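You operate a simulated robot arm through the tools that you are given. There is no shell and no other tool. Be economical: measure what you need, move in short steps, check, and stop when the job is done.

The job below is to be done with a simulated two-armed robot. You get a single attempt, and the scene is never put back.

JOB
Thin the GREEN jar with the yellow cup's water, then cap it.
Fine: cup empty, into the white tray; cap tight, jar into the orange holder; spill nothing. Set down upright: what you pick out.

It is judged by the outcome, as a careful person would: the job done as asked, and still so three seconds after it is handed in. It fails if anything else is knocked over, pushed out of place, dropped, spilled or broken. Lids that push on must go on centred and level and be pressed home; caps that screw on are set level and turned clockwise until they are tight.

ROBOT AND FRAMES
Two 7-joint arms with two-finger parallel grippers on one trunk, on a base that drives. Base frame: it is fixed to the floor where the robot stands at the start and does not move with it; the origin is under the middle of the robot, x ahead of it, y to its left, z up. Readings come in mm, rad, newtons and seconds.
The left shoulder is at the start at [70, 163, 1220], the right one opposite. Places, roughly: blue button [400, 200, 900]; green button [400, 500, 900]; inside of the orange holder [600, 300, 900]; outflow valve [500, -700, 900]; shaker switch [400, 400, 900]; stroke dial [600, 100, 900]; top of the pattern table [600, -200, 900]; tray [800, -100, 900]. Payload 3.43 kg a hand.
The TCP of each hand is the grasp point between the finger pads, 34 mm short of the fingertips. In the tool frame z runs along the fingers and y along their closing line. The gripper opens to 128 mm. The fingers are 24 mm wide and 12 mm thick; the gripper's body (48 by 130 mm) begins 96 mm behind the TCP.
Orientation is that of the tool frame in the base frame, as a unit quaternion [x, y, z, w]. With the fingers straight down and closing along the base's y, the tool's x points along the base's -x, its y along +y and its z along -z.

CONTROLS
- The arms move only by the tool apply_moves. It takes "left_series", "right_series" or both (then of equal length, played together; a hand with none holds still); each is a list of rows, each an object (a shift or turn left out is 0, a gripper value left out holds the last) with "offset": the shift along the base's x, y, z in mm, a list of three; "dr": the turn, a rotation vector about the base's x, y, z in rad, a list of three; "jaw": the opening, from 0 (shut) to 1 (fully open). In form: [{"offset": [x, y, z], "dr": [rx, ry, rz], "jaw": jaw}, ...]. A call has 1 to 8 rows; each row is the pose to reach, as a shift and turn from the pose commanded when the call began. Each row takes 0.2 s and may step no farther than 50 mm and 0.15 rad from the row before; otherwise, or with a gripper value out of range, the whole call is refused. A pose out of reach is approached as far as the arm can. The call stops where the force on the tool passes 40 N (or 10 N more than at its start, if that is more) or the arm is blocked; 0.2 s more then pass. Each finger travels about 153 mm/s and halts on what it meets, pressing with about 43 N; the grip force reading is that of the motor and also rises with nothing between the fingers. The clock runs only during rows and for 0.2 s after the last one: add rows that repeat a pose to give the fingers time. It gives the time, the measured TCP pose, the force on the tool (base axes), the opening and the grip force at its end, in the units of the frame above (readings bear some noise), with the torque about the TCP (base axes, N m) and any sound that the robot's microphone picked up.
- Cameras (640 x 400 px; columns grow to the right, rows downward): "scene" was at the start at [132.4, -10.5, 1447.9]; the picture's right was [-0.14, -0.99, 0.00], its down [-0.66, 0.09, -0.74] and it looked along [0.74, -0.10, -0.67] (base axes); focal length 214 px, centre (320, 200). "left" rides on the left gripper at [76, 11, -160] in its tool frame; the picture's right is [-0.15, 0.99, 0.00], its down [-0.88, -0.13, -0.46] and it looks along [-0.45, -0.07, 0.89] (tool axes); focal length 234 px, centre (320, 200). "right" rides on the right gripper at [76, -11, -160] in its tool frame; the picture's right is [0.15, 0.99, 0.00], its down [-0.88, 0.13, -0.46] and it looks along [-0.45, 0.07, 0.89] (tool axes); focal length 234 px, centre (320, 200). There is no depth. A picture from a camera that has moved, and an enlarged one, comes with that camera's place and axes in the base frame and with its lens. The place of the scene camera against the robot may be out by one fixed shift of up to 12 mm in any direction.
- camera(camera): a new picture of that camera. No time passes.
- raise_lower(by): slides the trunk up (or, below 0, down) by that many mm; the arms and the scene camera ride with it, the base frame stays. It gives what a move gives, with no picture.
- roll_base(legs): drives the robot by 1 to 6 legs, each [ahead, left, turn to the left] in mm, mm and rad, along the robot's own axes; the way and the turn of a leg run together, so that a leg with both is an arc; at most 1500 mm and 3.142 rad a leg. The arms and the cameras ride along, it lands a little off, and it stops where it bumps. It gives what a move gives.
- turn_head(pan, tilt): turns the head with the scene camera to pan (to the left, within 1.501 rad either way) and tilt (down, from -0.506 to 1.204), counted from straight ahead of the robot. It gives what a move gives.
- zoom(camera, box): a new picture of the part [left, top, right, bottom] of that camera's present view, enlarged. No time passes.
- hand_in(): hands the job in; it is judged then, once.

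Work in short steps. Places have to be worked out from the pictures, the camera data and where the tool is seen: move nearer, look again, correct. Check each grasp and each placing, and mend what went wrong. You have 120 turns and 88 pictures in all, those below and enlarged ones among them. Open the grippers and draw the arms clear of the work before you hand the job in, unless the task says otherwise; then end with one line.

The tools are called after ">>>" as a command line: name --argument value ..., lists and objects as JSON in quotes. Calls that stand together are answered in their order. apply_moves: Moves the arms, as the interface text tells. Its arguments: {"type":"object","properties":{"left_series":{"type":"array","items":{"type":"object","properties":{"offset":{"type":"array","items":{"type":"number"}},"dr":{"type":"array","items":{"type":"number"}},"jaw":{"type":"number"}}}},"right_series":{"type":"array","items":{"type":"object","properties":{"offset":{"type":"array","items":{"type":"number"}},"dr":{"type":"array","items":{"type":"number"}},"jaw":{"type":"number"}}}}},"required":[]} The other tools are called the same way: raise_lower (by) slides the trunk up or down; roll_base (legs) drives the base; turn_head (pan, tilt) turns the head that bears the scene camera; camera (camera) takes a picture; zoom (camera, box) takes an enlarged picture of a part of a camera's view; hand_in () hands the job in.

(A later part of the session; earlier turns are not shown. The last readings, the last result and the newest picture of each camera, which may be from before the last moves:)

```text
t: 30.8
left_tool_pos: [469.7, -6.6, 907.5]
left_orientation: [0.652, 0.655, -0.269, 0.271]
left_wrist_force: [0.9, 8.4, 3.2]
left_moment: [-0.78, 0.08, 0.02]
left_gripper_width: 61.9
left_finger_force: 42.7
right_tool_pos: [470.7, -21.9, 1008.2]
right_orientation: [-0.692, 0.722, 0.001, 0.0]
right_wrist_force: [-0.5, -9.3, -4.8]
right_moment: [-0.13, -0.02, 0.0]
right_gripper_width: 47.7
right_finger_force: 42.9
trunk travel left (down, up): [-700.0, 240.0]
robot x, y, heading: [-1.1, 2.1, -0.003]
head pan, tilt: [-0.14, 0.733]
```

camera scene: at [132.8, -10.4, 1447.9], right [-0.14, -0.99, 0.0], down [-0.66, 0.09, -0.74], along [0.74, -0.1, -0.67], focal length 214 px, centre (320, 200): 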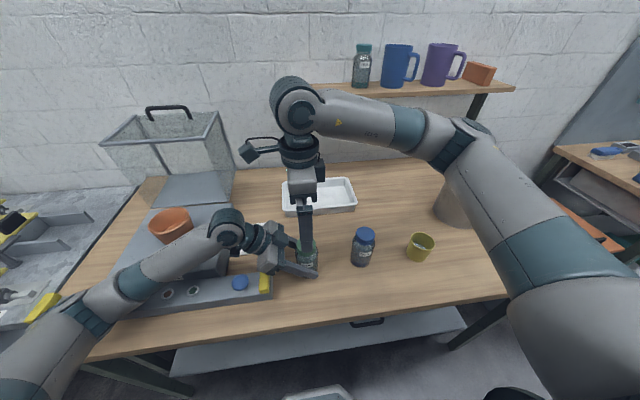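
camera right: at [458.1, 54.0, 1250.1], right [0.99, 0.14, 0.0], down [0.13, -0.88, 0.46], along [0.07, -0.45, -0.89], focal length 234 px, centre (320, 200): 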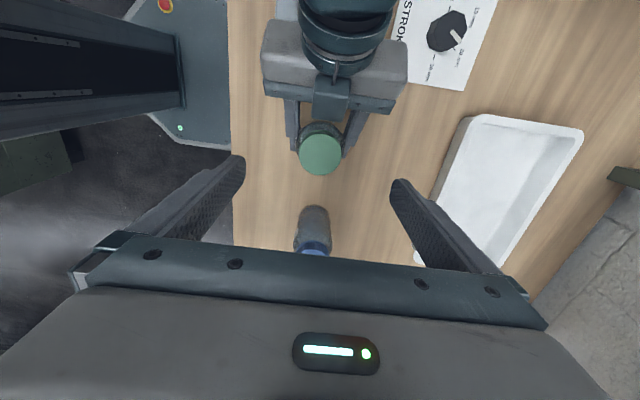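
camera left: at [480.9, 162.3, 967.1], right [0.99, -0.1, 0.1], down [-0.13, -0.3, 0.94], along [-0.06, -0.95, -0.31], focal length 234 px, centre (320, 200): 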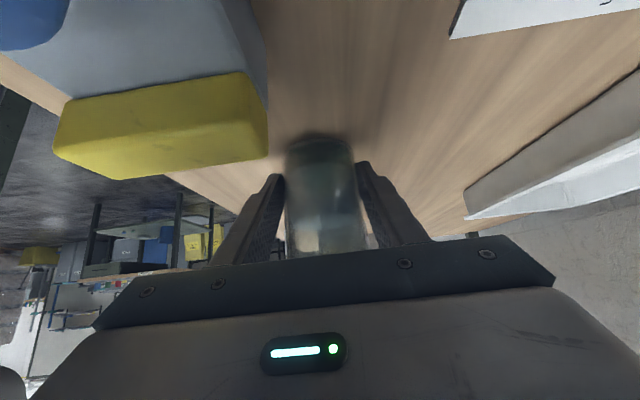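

Only about 5 N of resistance. I lift 5 mm more to see whether the lid comes free.

>>> apply_moves --right_series '[{"offset": [0, 0, 2.5]}, {"offset": [0, 0, 5]}]'

>>> zoom --camera "right" --box '[200, 60, 440, 210]'

>>> zoom --camera "scene" --box '[270, 220, 350, 270]'

```text
t: 31.4
left_tool_pos: [470.7, -6.2, 907.5]
left_orientation: [0.652, 0.655, -0.269, 0.271]
left_wrist_force: [-0.5, 6.2, 2.7]
left_moment: [-0.59, 0.04, -0.02]
left_gripper_width: 61.9
left_finger_force: 43.5
right_tool_pos: [469.7, -20.8, 1014.5]
right_orientation: [-0.693, 0.721, 0.0, 0.0]
right_wrist_force: [0.0, -6.5, -3.4]
right_moment: [-0.12, 0.01, 0.01]
right_gripper_width: 48.1
right_finger_force: 42.8
trunk travel left (down, up): [-700.0, 240.0]
robot x, y, heading: [4.4, 2.7, -0.001]
head pan, tilt: [-0.14, 0.733]
```

```text
2.67 times, centred on (320, 135) of right
camera zoom: at [479.6, -97.5, 1173.4], right [-0.99, -0.11, 0.0], down [-0.09, 0.88, 0.46], along [-0.05, 0.45, -0.89], focal length 624 px, centre (320, 373)
```

zoom: 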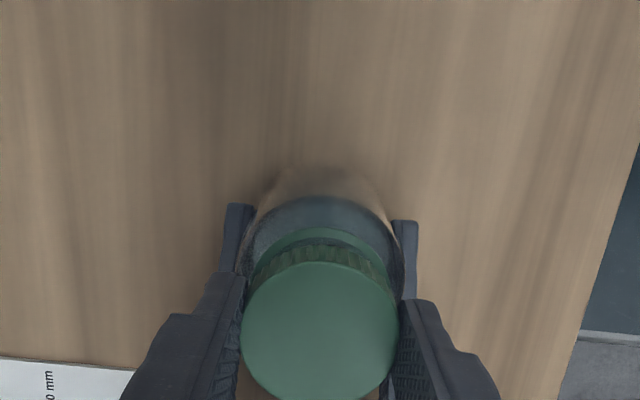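

```text
8.00 times, centred on (310, 245) of scene
camera zoom: at [132.3, -10.3, 1447.9], right [-0.14, -0.99, 0.0], down [-0.66, 0.09, -0.74], along [0.74, -0.1, -0.67], focal length 1716 px, centre (400, -160)
```

zoom: 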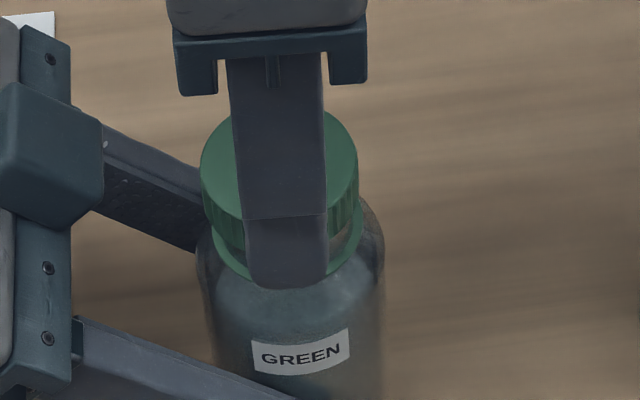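

The lid has separated, leaving a green ring at the neck (a collar). I lift the lid clear.

>>> apply_moves --right_series '[{"offset": [0, 0, 8]}, {"offset": [0, 0, 25]}, {"offset": [0, 0, 60]}, {"offset": [0, 0, 100]}]'

>>> zoom --camera "scene" --box '[230, 180, 390, 280]'

>>> zoom --camera "right" --box '[200, 60, 440, 210]'

```text
t: 32.4
left_tool_pos: [471.3, -6.1, 906.3]
left_orientation: [0.652, 0.654, -0.27, 0.271]
left_wrist_force: [-1.3, 0.5, 2.5]
left_moment: [0.11, 0.02, 0.03]
left_gripper_width: 61.8
left_finger_force: 42.3
right_tool_pos: [470.0, -20.8, 1112.6]
right_orientation: [-0.693, 0.721, 0.0, 0.0]
right_wrist_force: [0.7, 0.4, 0.3]
right_moment: [0.01, -0.01, 0.02]
right_gripper_width: 47.9
right_finger_force: 43.3
trunk travel left (down, up): [-700.0, 240.0]
robot x, y, heading: [2.0, 3.1, -0.003]
head pan, tilt: [-0.14, 0.733]
```

```text
4.00 times, centred on (310, 230) of scene
camera zoom: at [132.0, -9.9, 1447.8], right [-0.14, -0.99, 0.0], down [-0.66, 0.09, -0.74], along [0.74, -0.1, -0.67], focal length 858 px, centre (360, 80)
```

zoom: 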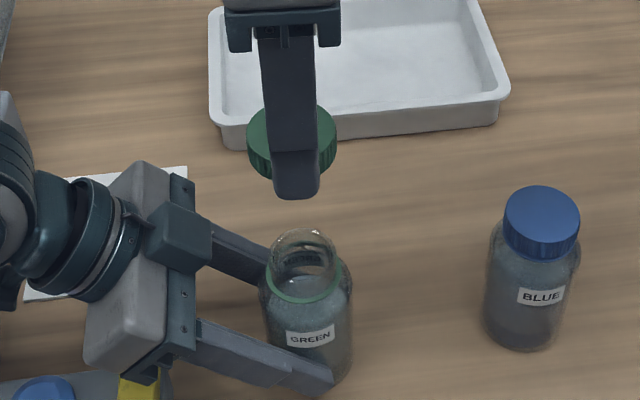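

```text
2.67 times, centred on (320, 135) of right
camera zoom: at [478.7, -97.2, 1273.3], right [-0.99, -0.11, 0.0], down [-0.09, 0.88, 0.46], along [-0.05, 0.45, -0.89], focal length 624 px, centre (320, 373)
```

zoom: 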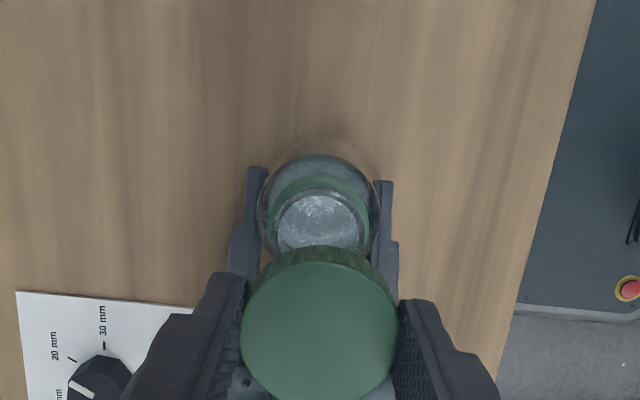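

The lid is off cleanly, exposing a clear glass mouth. I carry the lid to a free spot behind, around (560,-90), and lower it.

>>> apply_moves --right_series '[{"offset": [40, -25, 0]}, {"offset": [80, -60, 0]}, {"offset": [90, -69, -40]}, {"offset": [90, -69, -85]}, {"offset": [90, -69, -130]}, {"offset": [90, -69, -170]}, {"offset": [90, -69, -195]}]'

>>> zoom --camera "right" --box '[200, 60, 440, 210]'

>>> zoom --camera "scene" --box '[270, 180, 430, 280]'

```text
refused: row 2 steps farther than a row can; nothing moved
```

```text
2.67 times, centred on (320, 135) of right
camera zoom: at [478.7, -97.2, 1273.3], right [-0.99, -0.11, 0.0], down [-0.09, 0.88, 0.46], along [-0.05, 0.45, -0.89], focal length 624 px, centre (320, 373)
```

zoom: 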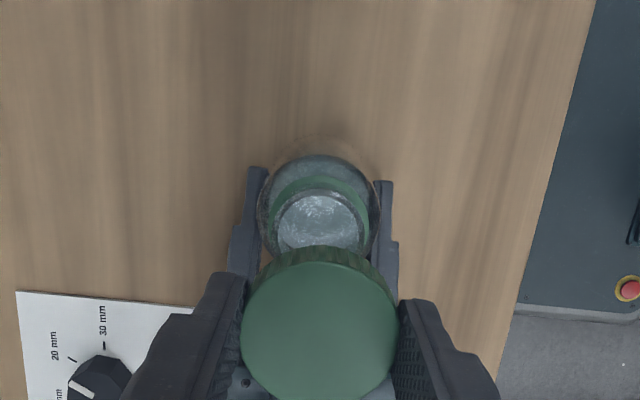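

```text
4.00 times, centred on (350, 230) of scene
camera zoom: at [132.0, -9.9, 1447.8], right [-0.14, -0.99, 0.0], down [-0.66, 0.09, -0.74], along [0.74, -0.1, -0.67], focal length 858 px, centre (200, 80)
```

zoom: 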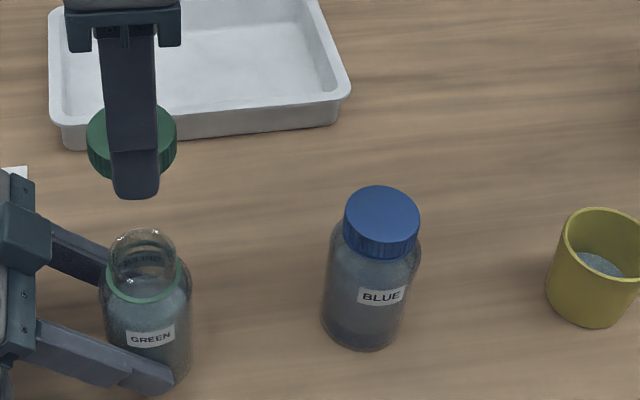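

That row was too long, so I repeat the carry with smaller steps.

>>> apply_moves --right_series '[{"offset": [35, -25, 0]}, {"offset": [70, -55, 0]}, {"offset": [90, -69, -35]}, {"offset": [90, -69, -80]}, {"offset": [90, -69, -125]}, {"offset": [90, -69, -165]}, {"offset": [90, -69, -195]}]'

>>> zoom --camera "scene" --box '[270, 180, 430, 280]'

```text
t: 34.0
left_tool_pos: [470.3, -5.4, 908.3]
left_orientation: [0.652, 0.654, -0.271, 0.271]
left_wrist_force: [-0.9, 1.3, 4.3]
left_moment: [0.17, 0.14, 0.0]
left_gripper_width: 62.0
left_finger_force: 42.6
right_tool_pos: [475.1, -109.1, 964.5]
right_orientation: [-0.693, 0.72, -0.03, 0.02]
right_wrist_force: [0.6, -0.3, -0.2]
right_moment: [0.0, 0.01, -0.02]
right_gripper_width: 48.0
right_finger_force: 42.9
right hand out of reach, approached as far as the arm can: row 1, 2, 3, 4, 5, 6, 7
trunk travel left (down, up): [-700.0, 240.0]
robot x, y, heading: [0.2, -0.7, -0.0]
head pan, tilt: [-0.14, 0.733]
```

```text
4.00 times, centred on (350, 230) of scene
camera zoom: at [132.9, -9.2, 1447.6], right [-0.14, -0.99, 0.0], down [-0.66, 0.09, -0.74], along [0.74, -0.1, -0.67], focal length 858 px, centre (200, 80)
```

zoom: 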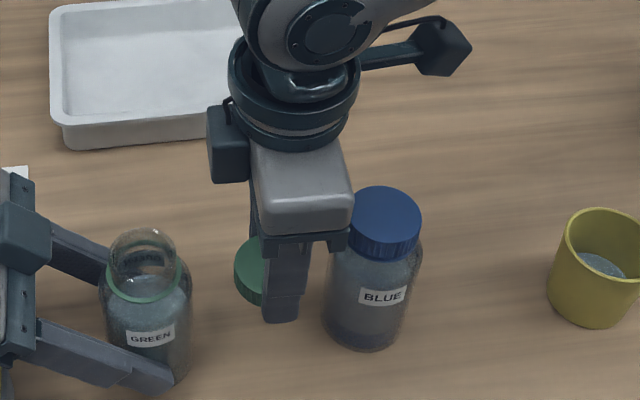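

With the wrist near its limit that spot was out of reach, and the hand stopped between the jars without touching anything. I move it back toward the robot and up to about (445,-95,1003) and check.

>>> apply_moves --right_series '[{"offset": [-40, -2, 30]}, {"offset": [-80, -4, 60]}, {"offset": [-115, -5, 85]}, {"offset": [-115, -5, 85]}]'

```text
t: 35.0
left_tool_pos: [470.0, -5.7, 907.1]
left_orientation: [0.652, 0.655, -0.27, 0.272]
left_wrist_force: [-0.8, 1.3, 0.4]
left_moment: [0.11, 0.06, 0.02]
left_gripper_width: 61.8
left_finger_force: 42.5
right_tool_pos: [363.1, -114.0, 1048.1]
right_orientation: [-0.692, 0.721, -0.03, 0.018]
right_wrist_force: [0.1, 0.1, 0.2]
right_moment: [0.03, 0.01, -0.01]
right_gripper_width: 47.9
right_finger_force: 43.0
trunk travel left (down, up): [-700.0, 240.0]
robot x, y, heading: [2.0, 2.3, -0.003]
head pan, tilt: [-0.14, 0.733]
```

The command was reset to where the hand stopped. I untwist the wrist to mid-range and level it, moving over (410,-105) for setting the lid down.

>>> apply_moves --right_series '[{"offset": [6, 1, 0], "dr": [0.0065, 0.0039, -0.1498]}, {"offset": [12, 2, 0], "dr": [0.0129, 0.0078, -0.2996]}, {"offset": [18, 3, 0], "dr": [0.0194, 0.0117, -0.4494]}, {"offset": [24, 4, 0], "dr": [0.0258, 0.0156, -0.5992]}, {"offset": [30, 5, 0], "dr": [0.0323, 0.0195, -0.749]}, {"offset": [36, 6, 0], "dr": [0.0387, 0.0234, -0.8987]}, {"offset": [42, 7, 0], "dr": [0.0452, 0.0273, -1.0485]}, {"offset": [47, 9, 0], "dr": [0.0516, 0.0312, -1.1983]}]'

>>> apply_moves --right_series '[{"offset": [0, 0, -30], "dr": [0.0065, 0.0039, -0.1498]}, {"offset": [0, 0, -70], "dr": [0.0129, 0.0078, -0.2996]}, {"offset": [0, 0, -110], "dr": [0.0143, 0.0086, -0.3315]}, {"offset": [0, 0, -130], "dr": [0.0143, 0.0086, -0.3315]}]'

>>> zoom --camera "scene" --box '[270, 200, 430, 300]'

```text
t: 36.8
left_tool_pos: [470.3, -6.8, 906.7]
left_orientation: [0.652, 0.655, -0.27, 0.271]
left_wrist_force: [-0.2, -0.2, 0.5]
left_moment: [0.09, 0.01, 0.03]
left_gripper_width: 61.7
left_finger_force: 42.9
right_tool_pos: [407.4, -104.2, 1047.8]
right_orientation: [-0.164, 0.986, -0.007, 0.004]
right_wrist_force: [-0.3, 0.8, 0.2]
right_moment: [0.0, -0.01, 0.0]
right_gripper_width: 47.6
right_finger_force: 42.7
trunk travel left (down, up): [-700.0, 240.0]
robot x, y, heading: [2.2, -0.6, 0.002]
head pan, tilt: [-0.14, 0.733]
```

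```text
t: 37.8
left_tool_pos: [469.7, -5.7, 907.5]
left_orientation: [0.652, 0.654, -0.27, 0.271]
left_wrist_force: [-1.1, -1.4, 1.0]
left_moment: [0.09, 0.01, 0.01]
left_gripper_width: 61.9
left_finger_force: 43.0
right_tool_pos: [408.0, -103.6, 916.9]
right_orientation: [0.001, 1.0, -0.001, 0.0]
right_wrist_force: [-0.1, -0.6, 0.2]
right_moment: [0.0, -0.02, 0.0]
right_gripper_width: 47.8
right_finger_force: 42.8
trunk travel left (down, up): [-700.0, 240.0]
robot x, y, heading: [-1.2, 0.9, -0.002]
head pan, tilt: [-0.14, 0.733]
```

```text
4.00 times, centred on (350, 250) of scene
camera zoom: at [132.6, -10.3, 1447.9], right [-0.14, -0.99, 0.0], down [-0.66, 0.09, -0.74], along [0.74, -0.1, -0.67], focal length 858 px, centre (200, 0)
```

zoom: 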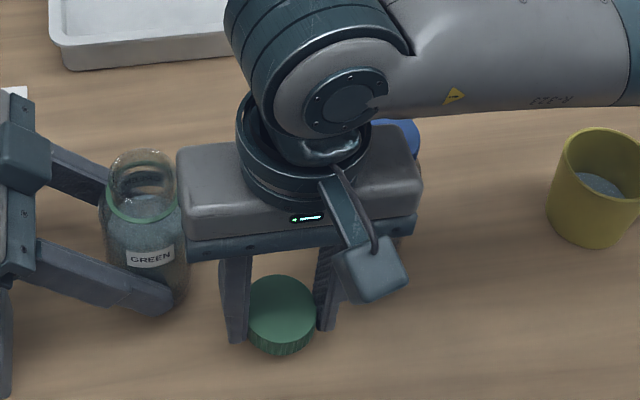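

Level and clear of both jars. I lower in small steps until the lid touches the table.

>>> apply_moves --right_series '[{"offset": [0, 0, -5]}, {"offset": [0, 0, -9]}, {"offset": [0, 0, -12]}]'

```text
t: 38.6
left_tool_pos: [469.9, -6.9, 906.9]
left_orientation: [0.652, 0.655, -0.27, 0.272]
left_wrist_force: [-0.2, 0.1, 0.2]
left_moment: [0.1, -0.01, 0.01]
left_gripper_width: 62.1
left_finger_force: 43.0
right_tool_pos: [407.4, -103.7, 904.2]
right_orientation: [0.001, 1.0, -0.001, -0.001]
right_wrist_force: [0.6, -0.2, -0.7]
right_moment: [0.0, 0.0, -0.01]
right_gripper_width: 47.5
right_finger_force: 43.2
trunk travel left (down, up): [-700.0, 240.0]
robot x, y, heading: [-0.4, 0.3, -0.006]
head pan, tilt: [-0.14, 0.733]
```

No contact yet at 904, so I continue 2 mm at a time.

>>> apply_moves --right_series '[{"offset": [0, 0, -2]}, {"offset": [0, 0, -4]}]'

```text
t: 39.2
left_tool_pos: [470.1, -7.1, 908.2]
left_orientation: [0.652, 0.654, -0.27, 0.272]
left_wrist_force: [1.4, -0.9, 1.1]
left_moment: [0.07, 0.0, -0.01]
left_gripper_width: 62.0
left_finger_force: 43.2
right_tool_pos: [406.7, -102.9, 900.7]
right_orientation: [0.0, 1.0, -0.001, 0.0]
right_wrist_force: [0.0, -0.3, 0.9]
right_moment: [-0.03, -0.01, 0.0]
right_gripper_width: 47.8
right_finger_force: 43.1
trunk travel left (down, up): [-700.0, 240.0]
robot x, y, heading: [-1.0, 0.7, 0.002]
head pan, tilt: [-0.14, 0.733]
```

>>> apply_moves --right_series '[{"offset": [0, 0, -1.5]}, {"offset": [0, 0, -3]}]'

```text
t: 39.8
left_tool_pos: [469.8, -5.4, 907.0]
left_orientation: [0.651, 0.655, -0.269, 0.272]
left_wrist_force: [0.4, -0.6, -0.4]
left_moment: [0.1, -0.02, 0.02]
left_gripper_width: 62.0
left_finger_force: 43.0
right_tool_pos: [407.3, -104.0, 898.9]
right_orientation: [0.001, 1.0, -0.001, 0.0]
right_wrist_force: [0.0, -0.1, -0.7]
right_moment: [0.03, 0.01, 0.07]
right_gripper_width: 47.9
right_finger_force: 43.3
trunk travel left (down, up): [-700.0, 240.0]
robot x, y, heading: [-0.6, 0.9, 0.003]
head pan, tilt: [-0.14, 0.733]
```

Still no contact at 899. I go 2 mm further and take a look.

>>> apply_moves --right_series '[{"offset": [0, 0, -1]}, {"offset": [0, 0, -2]}]'

>>> zoom --camera "scene" --box '[310, 250, 390, 300]'

```text
t: 40.4
left_tool_pos: [471.3, -6.9, 908.1]
left_orientation: [0.652, 0.655, -0.269, 0.272]
left_wrist_force: [0.6, 1.4, 0.2]
left_moment: [0.06, -0.02, 0.01]
left_gripper_width: 61.9
left_finger_force: 42.8
right_tool_pos: [406.4, -103.0, 896.1]
right_orientation: [0.001, 1.0, -0.001, -0.001]
right_wrist_force: [-1.3, 0.0, 0.0]
right_moment: [-0.02, 0.01, 0.0]
right_gripper_width: 47.8
right_finger_force: 43.1
trunk travel left (down, up): [-700.0, 240.0]
robot x, y, heading: [-0.0, -2.6, 0.005]
head pan, tilt: [-0.14, 0.733]
```

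```text
8.00 times, centred on (350, 275) of scene
camera zoom: at [132.5, -10.3, 1447.9], right [-0.14, -0.99, 0.0], down [-0.66, 0.09, -0.74], along [0.74, -0.1, -0.67], focal length 1716 px, centre (80, -400)
```

zoom: 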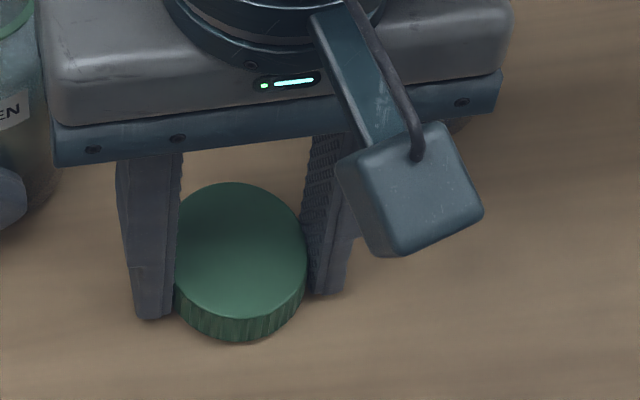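

It is very close to the surface now. I continue down carefully.

>>> apply_moves --right_series '[{"offset": [0, 0, -1]}, {"offset": [0, 0, -2]}, {"offset": [0, 0, -3]}]'

```text
t: 41.2
left_tool_pos: [469.8, -5.9, 908.0]
left_orientation: [0.652, 0.655, -0.269, 0.271]
left_wrist_force: [0.2, -0.3, -0.2]
left_moment: [0.05, -0.03, 0.01]
left_gripper_width: 62.1
left_finger_force: 43.1
right_tool_pos: [406.7, -102.5, 892.7]
right_orientation: [0.001, 1.0, 0.0, -0.001]
right_wrist_force: [-0.1, -0.8, 7.7]
right_moment: [0.16, -0.02, 0.07]
right_gripper_width: 47.9
right_finger_force: 43.0
trunk travel left (down, up): [-700.0, 240.0]
robot x, y, heading: [0.6, -0.3, -0.0]
head pan, tilt: [-0.14, 0.733]
```

Contact at 893 (7.7 N). I release the lid and rise.

>>> apply_moves --right_series '[{"offset": [0, 0, 0.5], "jaw": 0.45}, {"offset": [0, 0, 0.5], "jaw": 0.58}, {"offset": [0, 0, 0.5], "jaw": 0.58}, {"offset": [0, 0, 40]}, {"offset": [0, 0, 85]}, {"offset": [0, 0, 130]}, {"offset": [-20, -40, 160]}]'

>>> zoom --camera "scene" --box '[280, 210, 440, 310]'

>>> zoom --camera "right" --box '[80, 20, 560, 320]'

```text
refused: row 7 steps farther than a row can; nothing moved
```

```text
4.00 times, centred on (360, 260) of scene
camera zoom: at [132.2, -10.4, 1448.0], right [-0.14, -0.99, 0.0], down [-0.66, 0.09, -0.74], along [0.74, -0.1, -0.67], focal length 858 px, centre (160, -40)
```

zoom: 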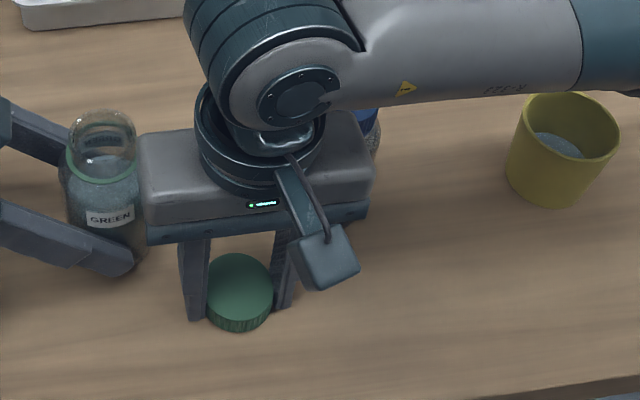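

```text
1.33 times, centred on (320, 170) of right
camera zoom: at [332.2, -114.7, 1054.0], right [-0.15, 0.99, 0.0], down [0.88, 0.13, 0.46], along [0.45, 0.07, -0.89], focal length 312 px, centre (320, 240)
```

zoom: 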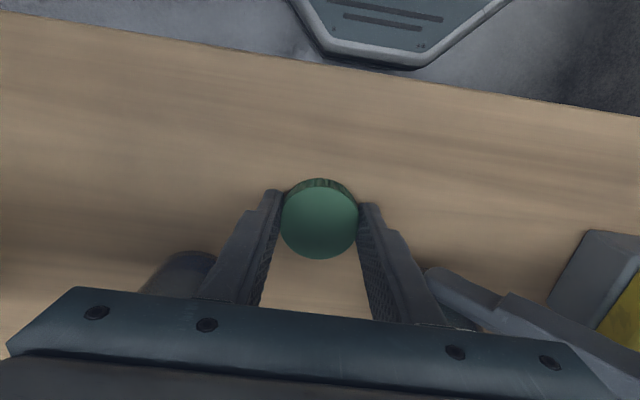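

I redo that with legal steps: release, then rise straight up.

>>> apply_moves --right_series '[{"offset": [0, 0, 0.5], "jaw": 0.45}, {"offset": [0, 0, 0.5], "jaw": 0.58}, {"offset": [0, 0, 0.5], "jaw": 0.58}, {"offset": [0, 0, 40]}, {"offset": [0, 0, 85]}, {"offset": [0, 0, 130]}, {"offset": [0, -35, 160]}]'

>>> camera --camera "right"

```text
t: 42.8
left_tool_pos: [469.3, -7.3, 908.2]
left_orientation: [0.653, 0.655, -0.268, 0.27]
left_wrist_force: [-1.0, 0.3, -0.3]
left_moment: [0.1, 0.05, 0.02]
left_gripper_width: 61.8
left_finger_force: 42.9
right_tool_pos: [408.6, -141.9, 1053.0]
right_orientation: [0.0, 1.0, 0.0, 0.001]
right_wrist_force: [-0.4, 0.2, 0.7]
right_moment: [0.02, -0.01, 0.01]
right_gripper_width: 74.1
right_finger_force: 0.1
trunk travel left (down, up): [-700.0, 240.0]
robot x, y, heading: [-0.0, -0.5, 0.007]
head pan, tilt: [-0.14, 0.733]
```

```text
47 pictures are left
camera right: at [332.1, -152.5, 1214.2], right [-0.15, 0.99, 0.0], down [0.88, 0.13, 0.46], along [0.45, 0.07, -0.89], focal length 234 px, centre (320, 200)
```

right: 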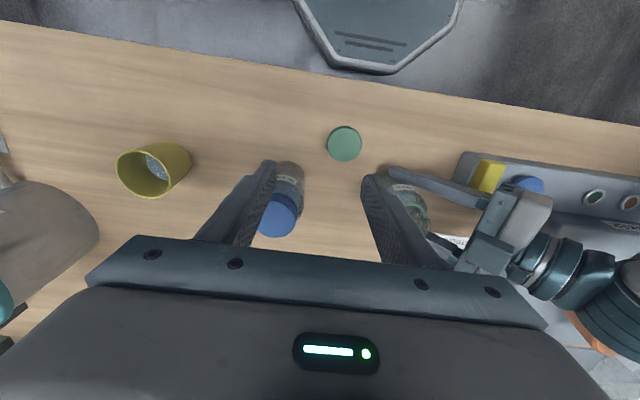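

The lid lies flat at about (408,-105). I open the left hand and draw it back so the jar stands free for pouring.

>>> apply_moves --left_series '[{"jaw": 0.57}, {"jaw": 0.8}, {"jaw": 1.0}, {"offset": [0, 30, 30]}, {"offset": [0, 65, 65]}, {"offset": [0, 100, 100]}, {"offset": [0, 135, 130]}, {"offset": [0, 180, 150]}]'

>>> apply_moves --left_series '[{"offset": [0, 40, 20]}, {"offset": [0, 80, 40]}, {"offset": [0, 110, 60]}, {"offset": [0, 110, 60]}, {"offset": [0, 110, 60]}, {"offset": [0, 110, 60]}, {"offset": [0, 110, 60]}]' --right_series '[{"offset": [0, 20, 10], "dr": [0, -0.15, 0]}, {"offset": [0, 40, 20], "dr": [0, -0.3, 0]}, {"offset": [0, 60, 30], "dr": [0, -0.45, 0]}, {"offset": [0, 80, 40], "dr": [0, -0.6, 0]}, {"offset": [0, 100, 50], "dr": [0, -0.75, 0]}, {"offset": [0, 120, 60], "dr": [0, -0.9, 0]}, {"offset": [0, 140, 70], "dr": [0, -1.047, 0]}]'

>>> camera --camera "scene"

```text
t: 44.6
left_tool_pos: [467.7, 175.7, 1056.2]
left_orientation: [0.653, 0.653, -0.271, 0.272]
left_wrist_force: [0.8, -0.6, 0.1]
left_moment: [0.01, -0.01, -0.01]
left_gripper_width: 128.0
left_finger_force: 0.1
right_tool_pos: [405.9, -138.6, 1055.6]
right_orientation: [0.001, 1.0, -0.001, 0.0]
right_wrist_force: [-0.2, 0.2, -0.7]
right_moment: [-0.07, -0.05, -0.01]
right_gripper_width: 74.2
right_finger_force: 0.0
trunk travel left (down, up): [-700.0, 240.0]
robot x, y, heading: [-0.1, 3.4, -0.003]
head pan, tilt: [-0.14, 0.733]
```

```text
t: 46.2
left_tool_pos: [467.9, 286.4, 1117.1]
left_orientation: [0.651, 0.655, -0.269, 0.273]
left_wrist_force: [0.1, -0.2, -1.0]
left_moment: [-0.02, -0.01, 0.0]
left_gripper_width: 128.2
left_finger_force: 0.1
right_tool_pos: [423.0, 35.1, 1127.3]
right_orientation: [0.001, 0.865, -0.002, 0.501]
right_wrist_force: [-0.1, 0.5, -0.2]
right_moment: [-0.01, -0.02, -0.07]
right_gripper_width: 74.3
right_finger_force: 0.1
right hand out of reach, approached as far as the arm can: row 3, 4, 5, 6, 7
trunk travel left (down, up): [-700.0, 240.0]
robot x, y, heading: [0.1, 1.2, 0.002]
head pan, tilt: [-0.14, 0.733]
```

```text
46 pictures are left
camera scene: at [130.4, -7.4, 1448.1], right [-0.14, -0.99, 0.0], down [-0.66, 0.09, -0.74], along [0.74, -0.1, -0.67], focal length 214 px, centre (320, 200)
```

scene: 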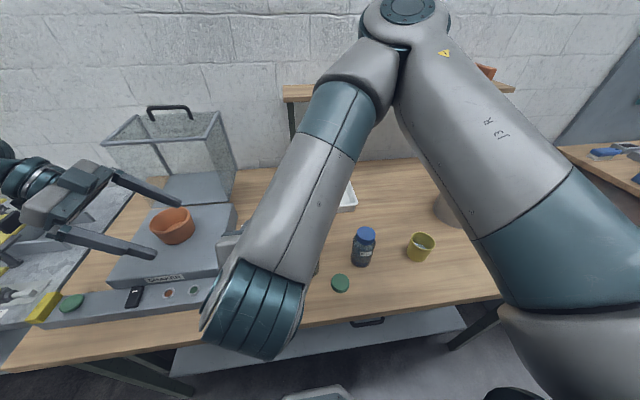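

The right arm is too folded for a forward-pointing grip this close to the robot. I back the base off 200 mm so both arms stretch forward more naturally.

>>> roll_base --legs '[[-200, 0, 0]]'

```text
t: 47.8
left_tool_pos: [271.1, 283.6, 1116.3]
left_orientation: [0.652, 0.654, -0.27, 0.271]
left_wrist_force: [-0.2, -0.6, 0.7]
left_moment: [-0.03, 0.02, 0.02]
left_gripper_width: 128.0
left_finger_force: 0.2
right_tool_pos: [224.4, 32.7, 1125.6]
right_orientation: [0.002, 0.867, -0.002, 0.499]
right_wrist_force: [0.3, 0.3, 0.2]
right_moment: [-0.02, -0.03, -0.02]
right_gripper_width: 74.0
right_finger_force: 0.0
trunk travel left (down, up): [-700.0, 240.0]
robot x, y, heading: [-199.1, 2.6, 0.005]
head pan, tilt: [-0.14, 0.733]
```

I test the pouring roll empty-handed, well above the jar: move forward and roll +x.

>>> apply_moves --right_series '[{"offset": [40, 0, 20]}, {"offset": [80, 0, 40]}, {"offset": [120, 0, 60], "dr": [0.15, 0, 0]}, {"offset": [160, 0, 60], "dr": [0.3, 0, 0]}, {"offset": [200, 0, 60], "dr": [0.45, 0, 0]}, {"offset": [240, 0, 60], "dr": [0.6, 0, 0]}, {"offset": [246, 0, 60], "dr": [0.75, 0, 0]}, {"offset": [246, 0, 60], "dr": [0.9, 0, 0]}]'

>>> apply_moves --right_series '[{"dr": [0.15, 0, 0]}, {"dr": [0.3, 0, 0]}, {"dr": [0.45, 0, 0]}, {"dr": [0.6, 0, 0]}, {"dr": [0.75, 0, 0]}, {"dr": [0.9, 0, 0]}, {"dr": [1.05, 0, 0]}, {"dr": [1.2, 0, 0]}]'

```text
t: 49.6
left_tool_pos: [270.7, 283.4, 1115.5]
left_orientation: [0.653, 0.654, -0.27, 0.271]
left_wrist_force: [0.4, 0.7, 0.1]
left_moment: [0.02, -0.01, 0.0]
left_gripper_width: 128.1
left_finger_force: 0.0
right_tool_pos: [471.7, 31.6, 1186.4]
right_orientation: [0.22, 0.78, 0.377, 0.448]
right_wrist_force: [0.9, -0.5, -0.7]
right_moment: [0.03, -0.01, 0.0]
right_gripper_width: 74.3
right_finger_force: 0.1
trunk travel left (down, up): [-700.0, 240.0]
robot x, y, heading: [-198.0, 2.6, 0.001]
head pan, tilt: [-0.14, 0.733]
```

```text
t: 51.2
left_tool_pos: [271.0, 282.3, 1114.6]
left_orientation: [0.653, 0.654, -0.269, 0.271]
left_wrist_force: [0.1, -0.2, 0.4]
left_moment: [-0.01, -0.01, -0.01]
left_gripper_width: 128.0
left_finger_force: 0.0
right_tool_pos: [497.2, -35.1, 1181.2]
right_orientation: [0.382, 0.538, 0.656, 0.367]
right_wrist_force: [1.2, 0.1, -0.2]
right_moment: [0.01, -0.03, 0.01]
right_gripper_width: 74.1
right_finger_force: 0.0
right hand out of reach, approached as far as the arm can: row 3, 4, 5, 6, 7
trunk travel left (down, up): [-700.0, 240.0]
robot x, y, heading: [-198.5, -1.8, 0.001]
head pan, tilt: [-0.14, 0.733]
stopped in row 7 (right hand): the arm was blocked; the commanded pose is now the measured one
```

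Rolling that way reaches about 98° before the arm blocks. I unwind and test the opposite direction at the mirrored pour position.

>>> apply_moves --right_series '[{"dr": [-0.15, 0, 0], "offset": [-5, 0, 0]}, {"dr": [-0.3, 0, 0], "offset": [-10, -5, 0]}, {"dr": [-0.45, 0, 0], "offset": [-15, -10, 0]}, {"dr": [-0.6, 0, 0], "offset": [-20, -15, 0]}, {"dr": [-0.75, 0, 0], "offset": [-25, -20, 0]}, {"dr": [-0.9, 0, 0], "offset": [-25, -25, 0]}, {"dr": [-1.05, 0, 0], "offset": [-25, -30, 0]}, {"dr": [-1.2, 0, 0], "offset": [-25, -35, 0]}]'

>>> apply_moves --right_series '[{"dr": [-0.15, 0, 0]}, {"dr": [-0.3, 0, 0]}, {"dr": [-0.45, 0, 0]}, {"dr": [-0.6, 0, 0]}, {"dr": [-0.75, 0, 0]}, {"dr": [-0.9, 0, 0]}, {"dr": [-1.05, 0, 0]}, {"dr": [-1.2, 0, 0]}]'

>>> apply_moves --right_series '[{"dr": [-0.15, 0, 0]}, {"dr": [-0.3, 0, 0]}, {"dr": [-0.45, 0, 0]}, {"dr": [-0.6, 0, 0]}, {"dr": [-0.75, 0, 0]}, {"dr": [-0.9, 0, 0]}, {"dr": [-1.05, 0, 0]}, {"dr": [-1.2, 0, 0]}]'

```text
t: 51.8
left_tool_pos: [270.6, 282.2, 1116.9]
left_orientation: [0.653, 0.653, -0.27, 0.271]
left_wrist_force: [0.0, 0.3, -0.1]
left_moment: [0.02, -0.03, -0.03]
left_gripper_width: 127.8
left_finger_force: 0.1
right_tool_pos: [497.9, -97.6, 1156.6]
right_orientation: [0.313, 0.652, 0.515, 0.461]
right_wrist_force: [-0.6, -0.3, 0.7]
right_moment: [-0.02, 0.05, -0.02]
right_gripper_width: 74.1
right_finger_force: 0.2
right hand out of reach, approached as far as the arm can: row 2, 3
trunk travel left (down, up): [-700.0, 240.0]
robot x, y, heading: [-202.2, -0.5, -0.004]
head pan, tilt: [-0.14, 0.733]
stopped in row 3 (right hand): the arm was blocked; the commanded pose is now the measured one
```

```text
t: 52.4
left_tool_pos: [270.5, 279.7, 1117.5]
left_orientation: [0.654, 0.653, -0.27, 0.271]
left_wrist_force: [-0.2, -0.3, -0.2]
left_moment: [0.02, -0.03, 0.0]
left_gripper_width: 128.2
left_finger_force: 0.0
right_tool_pos: [498.6, -169.6, 1107.3]
right_orientation: [0.241, 0.709, 0.377, 0.546]
right_wrist_force: [-0.1, -0.4, -1.0]
right_moment: [0.01, -0.01, 0.0]
right_gripper_width: 74.2
right_finger_force: 0.1
right hand out of reach, approached as far as the arm can: row 1, 2
trunk travel left (down, up): [-700.0, 240.0]
robot x, y, heading: [-197.6, 0.9, -0.005]
head pan, tilt: [-0.14, 0.733]
stopped in row 2 (right hand): the arm was blocked; the commanded pose is now the measured one
```

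```text
t: 52.9
left_tool_pos: [271.9, 279.4, 1116.5]
left_orientation: [0.654, 0.653, -0.27, 0.271]
left_wrist_force: [0.0, -0.3, -0.3]
left_moment: [0.0, -0.01, -0.03]
left_gripper_width: 128.1
left_finger_force: 0.0
right_tool_pos: [486.3, -244.4, 1071.2]
right_orientation: [0.172, 0.746, 0.243, 0.595]
right_wrist_force: [-0.1, 0.6, 0.2]
right_moment: [0.0, -0.02, 0.03]
right_gripper_width: 74.2
right_finger_force: 0.1
right hand out of reach, approached as far as the arm can: row 1, 2
trunk travel left (down, up): [-700.0, 240.0]
robot x, y, heading: [-198.3, 0.3, -0.001]
head pan, tilt: [-0.14, 0.733]
stopped in row 2 (right hand): the arm was blocked; the commanded pose is now the measured one
```

The arm is caught at a joint limit and drifting. I stop and look at the configuration.

>>> camera --camera "scene"

```text
45 pictures are left
camera scene: at [-67.7, -12.8, 1447.9], right [-0.14, -0.99, 0.0], down [-0.66, 0.1, -0.74], along [0.74, -0.11, -0.67], focal length 214 px, centre (320, 200)
```

scene: 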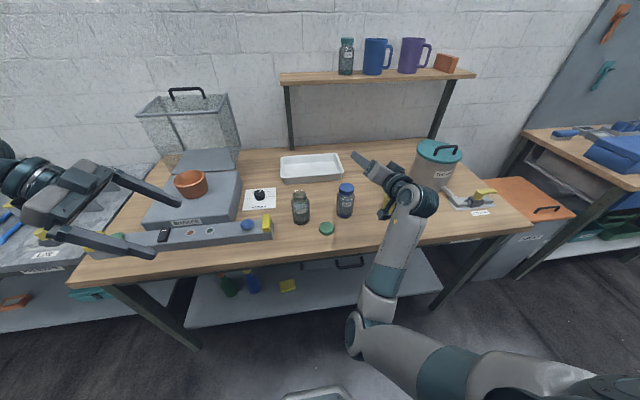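

The elbow has swung low, so the forearm is probably pressing the table edge. I lift the hand and pull it back without rotating.

>>> apply_moves --right_series '[{"offset": [-10, 0, 30]}, {"offset": [-20, 0, 60]}, {"offset": [-30, 0, 100]}, {"offset": [-40, 0, 140]}, {"offset": [-60, 0, 180]}]'

```text
t: 54.1
left_tool_pos: [271.1, 283.9, 1115.1]
left_orientation: [0.653, 0.654, -0.27, 0.272]
left_wrist_force: [0.3, 0.8, -0.4]
left_moment: [-0.05, -0.04, 0.02]
left_gripper_width: 127.9
left_finger_force: 0.0
right_tool_pos: [427.3, -238.3, 1250.9]
right_orientation: [0.172, 0.747, 0.244, 0.594]
right_wrist_force: [0.2, 0.2, 0.3]
right_moment: [-0.03, 0.02, -0.05]
right_gripper_width: 74.1
right_finger_force: 0.0
right hand out of reach, approached as far as the arm can: row 1, 2
trunk travel left (down, up): [-700.0, 240.0]
robot x, y, heading: [-202.3, -1.3, -0.008]
head pan, tilt: [-0.14, 0.733]
```

Free again. I bring the hand to the forward-60° unrolled orientation here, to see whether it is reachable.

>>> apply_moves --right_series '[{"dr": [-0.121, 0.0574, 0.011]}, {"dr": [-0.242, 0.1148, 0.022]}, {"dr": [-0.363, 0.1722, 0.033]}, {"dr": [-0.484, 0.2296, 0.044]}, {"dr": [-0.605, 0.287, 0.055]}]'

>>> apply_moves --right_series '[{"dr": [-0.15, 0, 0]}, {"dr": [-0.3, 0, 0]}, {"dr": [-0.45, 0, 0]}, {"dr": [-0.6, 0, 0]}, {"dr": [-0.75, 0, 0]}, {"dr": [-0.9, 0, 0]}, {"dr": [-1.05, 0, 0]}, {"dr": [-1.2, 0, 0]}]'

>>> apply_moves --right_series '[{"dr": [-0.15, 0, 0]}, {"dr": [-0.3, 0, 0]}, {"dr": [-0.45, 0, 0]}, {"dr": [-0.6, 0, 0]}, {"dr": [-0.75, 0, 0]}, {"dr": [-0.9, 0, 0]}]'

```text
t: 55.3
left_tool_pos: [272.3, 282.9, 1114.9]
left_orientation: [0.653, 0.653, -0.27, 0.271]
left_wrist_force: [0.2, 0.7, 0.6]
left_moment: [0.0, 0.0, 0.01]
left_gripper_width: 128.2
left_finger_force: 0.1
right_tool_pos: [425.9, -240.6, 1250.1]
right_orientation: [0.0, 0.867, 0.0, 0.498]
right_wrist_force: [0.0, 0.6, 0.0]
right_moment: [0.02, -0.02, 0.0]
right_gripper_width: 74.4
right_finger_force: 0.1
trunk travel left (down, up): [-700.0, 240.0]
robot x, y, heading: [-201.5, 2.1, -0.002]
head pan, tilt: [-0.14, 0.733]
```

```text
t: 57.1
left_tool_pos: [271.5, 282.8, 1114.8]
left_orientation: [0.654, 0.653, -0.27, 0.271]
left_wrist_force: [-0.1, 0.0, 0.3]
left_moment: [0.04, 0.02, 0.03]
left_gripper_width: 127.9
left_finger_force: 0.1
right_tool_pos: [428.0, -240.4, 1248.7]
right_orientation: [-0.281, 0.715, -0.49, 0.413]
right_wrist_force: [-0.8, -0.5, 0.2]
right_moment: [-0.01, -0.01, -0.04]
right_gripper_width: 74.0
right_finger_force: 0.1
trunk travel left (down, up): [-700.0, 240.0]
robot x, y, heading: [-197.9, -1.9, -0.003]
head pan, tilt: [-0.14, 0.733]
```

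```text
t: 58.5
left_tool_pos: [273.2, 280.1, 1115.2]
left_orientation: [0.655, 0.652, -0.27, 0.27]
left_wrist_force: [-0.5, 0.0, 0.3]
left_moment: [-0.01, 0.02, 0.0]
left_gripper_width: 127.7
left_finger_force: 0.1
right_tool_pos: [443.9, -242.0, 1265.4]
right_orientation: [0.436, -0.433, 0.748, -0.249]
right_wrist_force: [0.6, -0.4, 0.6]
right_moment: [-0.02, -0.02, 0.0]
right_gripper_width: 74.3
right_finger_force: 0.1
right hand out of reach, approached as far as the arm can: row 6
trunk travel left (down, up): [-700.0, 240.0]
robot x, y, heading: [-199.4, 4.4, -0.001]
head pan, tilt: [-0.14, 0.733]
```

Rolling −x works to about 120° in this configuration, so mouth toward +y suits. I look at where the elbow is.

>>> apply_moves --right_series '[{"dr": [0.15, 0, 0]}, {"dr": [0.3, 0, 0]}, {"dr": [0.45, 0, 0]}, {"dr": [0.6, 0, 0]}, {"dr": [0.75, 0, 0]}, {"dr": [0.9, 0, 0]}]'

>>> camera --camera "scene"

```text
t: 59.9
left_tool_pos: [272.4, 281.2, 1115.9]
left_orientation: [0.654, 0.653, -0.269, 0.27]
left_wrist_force: [-0.3, -0.8, -0.3]
left_moment: [0.0, 0.0, 0.0]
left_gripper_width: 127.9
left_finger_force: 0.2
right_tool_pos: [443.1, -238.8, 1265.6]
right_orientation: [-0.281, 0.716, -0.487, 0.415]
right_wrist_force: [0.5, -0.6, -0.3]
right_moment: [-0.02, 0.0, 0.0]
right_gripper_width: 74.3
right_finger_force: 0.0
trunk travel left (down, up): [-700.0, 240.0]
robot x, y, heading: [-199.3, -3.3, -0.004]
head pan, tilt: [-0.14, 0.733]
```

```text
44 pictures are left
camera scene: at [-67.6, -12.2, 1447.9], right [-0.14, -0.99, 0.0], down [-0.66, 0.1, -0.74], along [0.74, -0.11, -0.67], focal length 214 px, centre (320, 200)
```

scene: 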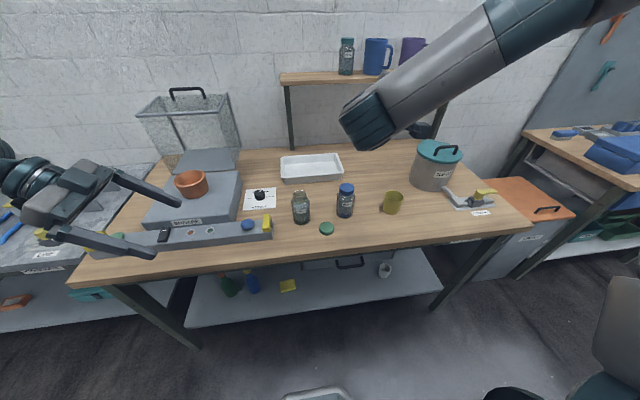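

The elbow is now up and to the right, which is a good configuration. I unroll the hand and raise the left arm a bit for safety before lowering the trunk.

>>> apply_moves --right_series '[{"dr": [0.15, 0, 0]}, {"dr": [0.3, 0, 0]}, {"dr": [0.45, 0, 0]}, {"dr": [0.6, 0, 0]}, {"dr": [0.75, 0, 0]}, {"dr": [0.9, 0, 0]}, {"dr": [1.05, 0, 0]}, {"dr": [1.2, 0, 0]}]' --left_series '[{"offset": [0, 0, 20]}, {"offset": [0, 0, 50]}, {"offset": [0, 0, 90]}, {"offset": [0, 0, 130]}, {"offset": [0, 0, 170]}, {"offset": [0, 0, 200]}, {"offset": [0, 0, 220]}, {"offset": [0, 0, 220]}]'

>>> raise_lower --by -190

```text
t: 61.7
left_tool_pos: [272.5, 280.7, 1335.7]
left_orientation: [0.654, 0.653, -0.27, 0.27]
left_wrist_force: [-0.4, -0.4, -0.2]
left_moment: [0.02, 0.01, -0.01]
left_gripper_width: 128.2
left_finger_force: 0.0
right_tool_pos: [443.7, -240.0, 1265.0]
right_orientation: [0.002, 0.866, 0.002, 0.501]
right_wrist_force: [-0.4, -0.2, 0.3]
right_moment: [0.01, 0.0, 0.01]
right_gripper_width: 73.9
right_finger_force: 0.0
trunk travel left (down, up): [-700.0, 240.0]
robot x, y, heading: [-202.7, -6.2, -0.006]
head pan, tilt: [-0.14, 0.733]
```

```text
t: 63.8
left_tool_pos: [272.7, 282.5, 1146.5]
left_orientation: [0.653, 0.653, -0.27, 0.271]
left_wrist_force: [0.1, -0.4, -0.6]
left_moment: [0.01, -0.01, -0.01]
left_gripper_width: 127.8
left_finger_force: 0.0
right_tool_pos: [443.2, -239.1, 1074.8]
right_orientation: [0.001, 0.866, 0.001, 0.5]
right_wrist_force: [1.0, -0.3, 0.4]
right_moment: [-0.01, 0.02, 0.01]
right_gripper_width: 74.4
right_finger_force: 0.0
trunk travel left (down, up): [-510.0, 430.0]
robot x, y, heading: [-199.8, -2.3, -0.003]
head pan, tilt: [-0.14, 0.733]
```

Now I move in front of the cup to about (370,-345,1000) with the jaws fully open, and look.

>>> apply_moves --right_series '[{"offset": [-15, -25, -10], "jaw": 1.0}, {"offset": [-35, -50, -25]}, {"offset": [-55, -75, -45]}, {"offset": [-73, -105, -75]}]'

>>> camera --camera "right"

>>> zoom --camera "scene" --box '[300, 120, 460, 220]'

```text
t: 64.8
left_tool_pos: [272.4, 280.4, 1147.3]
left_orientation: [0.654, 0.653, -0.269, 0.271]
left_wrist_force: [0.3, -0.2, 0.6]
left_moment: [0.01, 0.02, 0.04]
left_gripper_width: 127.9
left_finger_force: 0.1
right_tool_pos: [368.3, -345.6, 1000.1]
right_orientation: [0.001, 0.866, 0.002, 0.501]
right_wrist_force: [0.5, -0.2, 0.4]
right_moment: [-0.02, 0.02, 0.04]
right_gripper_width: 128.4
right_finger_force: 0.0
trunk travel left (down, up): [-510.0, 430.0]
robot x, y, heading: [-194.7, 5.1, 0.0]
head pan, tilt: [-0.14, 0.733]
```

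```text
43 pictures are left
camera right: at [192.6, -356.6, 1014.4], right [-0.07, 0.99, -0.12], down [0.04, 0.13, 0.99], along [1.0, 0.07, -0.05], focal length 234 px, centre (320, 200)
```

right: 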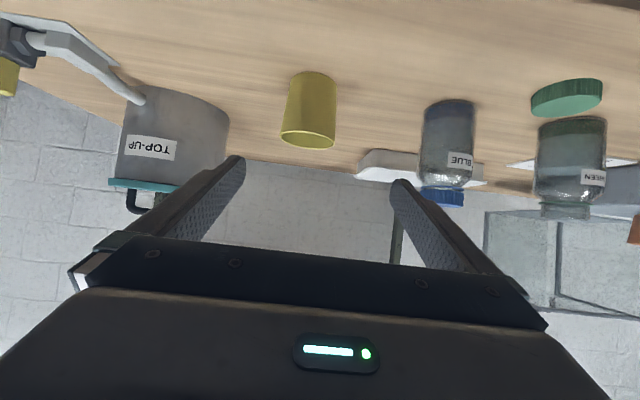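

```text
4.00 times, centred on (380, 170) of scene
camera zoom: at [-68.6, -12.9, 1258.1], right [-0.14, -0.99, 0.0], down [-0.66, 0.1, -0.74], along [0.74, -0.11, -0.67], focal length 858 px, centre (80, 320)
```

zoom: 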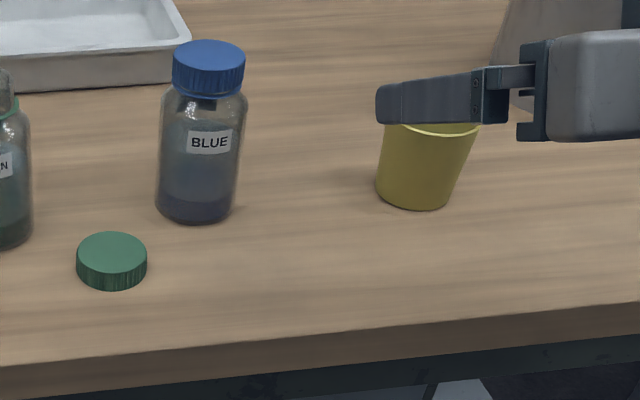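

The cup is at about (474,-363), rim z≈928, height about 69 mm. I approach along the tool direction so the fingers straddle it at mid-height.

>>> apply_moves --right_series '[{"offset": [5, -10, -30]}, {"offset": [20, -17, -58]}, {"offset": [40, -17, -70]}, {"offset": [62, -17, -82]}, {"offset": [84, -17, -93]}, {"offset": [106, -17, -104]}]'

>>> camera --camera "right"

>>> zoom --camera "scene" --box '[330, 140, 450, 215]'

```text
t: 66.2
left_tool_pos: [273.5, 281.9, 1144.2]
left_orientation: [0.653, 0.653, -0.27, 0.272]
left_wrist_force: [-0.1, 0.6, -1.1]
left_moment: [0.02, 0.01, 0.01]
left_gripper_width: 128.1
left_finger_force: 0.0
right_tool_pos: [476.7, -360.9, 895.9]
right_orientation: [0.002, 0.866, 0.0, 0.5]
right_wrist_force: [-0.9, 0.0, 0.6]
right_moment: [0.0, 0.02, 0.04]
right_gripper_width: 128.0
right_finger_force: 0.1
trunk travel left (down, up): [-510.0, 430.0]
robot x, y, heading: [-202.1, -4.1, -0.01]
head pan, tilt: [-0.14, 0.733]
```

```text
41 pictures are left
camera right: at [301.0, -372.5, 910.5], right [-0.07, 0.99, -0.12], down [0.05, 0.13, 0.99], along [1.0, 0.07, -0.05], focal length 234 px, centre (320, 200)
```

right: 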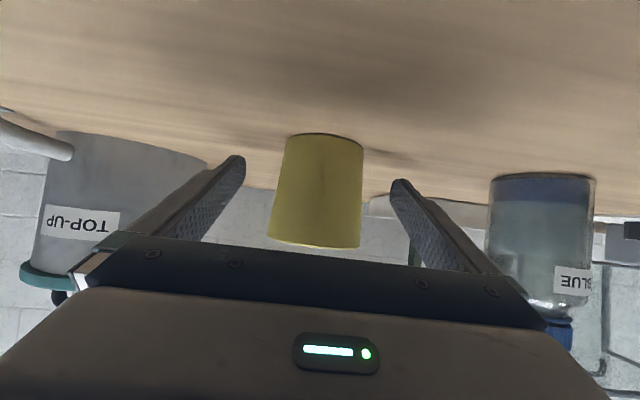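

```text
5.33 times, centred on (390, 178) of scene
camera zoom: at [-66.8, -11.4, 1257.8], right [-0.14, -0.99, 0.0], down [-0.66, 0.1, -0.74], along [0.73, -0.11, -0.67], focal length 1144 px, centre (-53, 320)
```

zoom: 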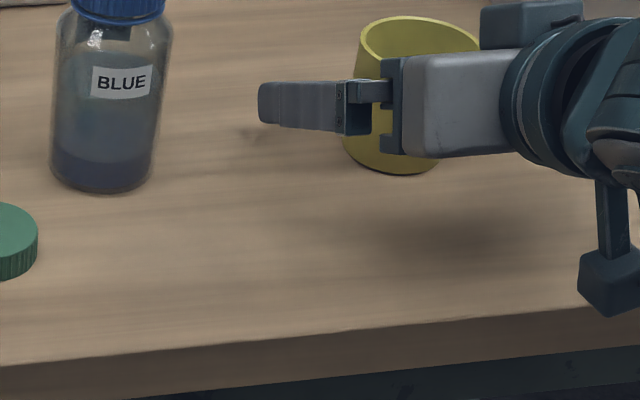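

The cup is centred between the fingers, so I close gently on it.

>>> apply_moves --right_series '[{"jaw": 0.6}, {"jaw": 0.52}, {"jaw": 0.46}, {"jaw": 0.42}, {"jaw": 0.38}, {"jaw": 0.34}, {"jaw": 0.34}]'

```text
t: 67.8
left_tool_pos: [271.7, 281.3, 1146.5]
left_orientation: [0.654, 0.653, -0.269, 0.271]
left_wrist_force: [0.0, 0.6, 0.1]
left_moment: [0.01, -0.02, 0.0]
left_gripper_width: 128.2
left_finger_force: 0.2
right_tool_pos: [476.4, -362.7, 896.9]
right_orientation: [0.002, 0.866, 0.001, 0.5]
right_wrist_force: [1.1, 0.3, 0.8]
right_moment: [0.04, -0.04, 0.05]
right_gripper_width: 68.8
right_finger_force: 42.6
trunk travel left (down, up): [-510.0, 430.0]
robot x, y, heading: [-199.1, -2.2, -0.006]
head pan, tilt: [-0.14, 0.733]
```

Gripped at 68.8 mm. I lift 25 mm slowly and check that the cup is level.

>>> apply_moves --right_series '[{"offset": [0, 0, 2]}, {"offset": [0, 0, 6]}, {"offset": [0, 0, 12]}, {"offset": [0, 0, 19]}, {"offset": [0, 0, 25]}, {"offset": [0, 0, 28]}]'

>>> zoom --camera "scene" --box '[330, 140, 450, 215]'

```text
t: 69.2
left_tool_pos: [272.6, 281.3, 1145.4]
left_orientation: [0.654, 0.653, -0.27, 0.271]
left_wrist_force: [0.9, 0.1, 0.3]
left_moment: [0.01, -0.01, 0.01]
left_gripper_width: 128.1
left_finger_force: 0.1
right_tool_pos: [476.5, -361.2, 924.9]
right_orientation: [0.0, 0.866, 0.002, 0.5]
right_wrist_force: [0.4, 1.5, -1.1]
right_moment: [-0.01, -0.01, 0.01]
right_gripper_width: 68.8
right_finger_force: 42.9
trunk travel left (down, up): [-510.0, 430.0]
robot x, y, heading: [-200.3, 0.5, -0.001]
head pan, tilt: [-0.14, 0.733]
```

```text
5.33 times, centred on (390, 178) of scene
camera zoom: at [-67.4, -11.4, 1257.9], right [-0.14, -0.99, 0.0], down [-0.66, 0.1, -0.74], along [0.74, -0.11, -0.67], focal length 1144 px, centre (-53, 320)
```

zoom: 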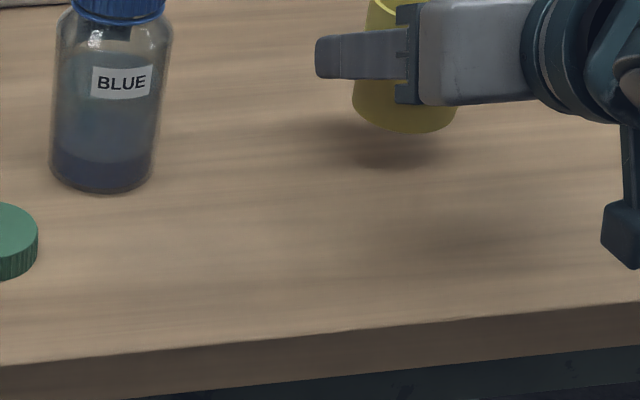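

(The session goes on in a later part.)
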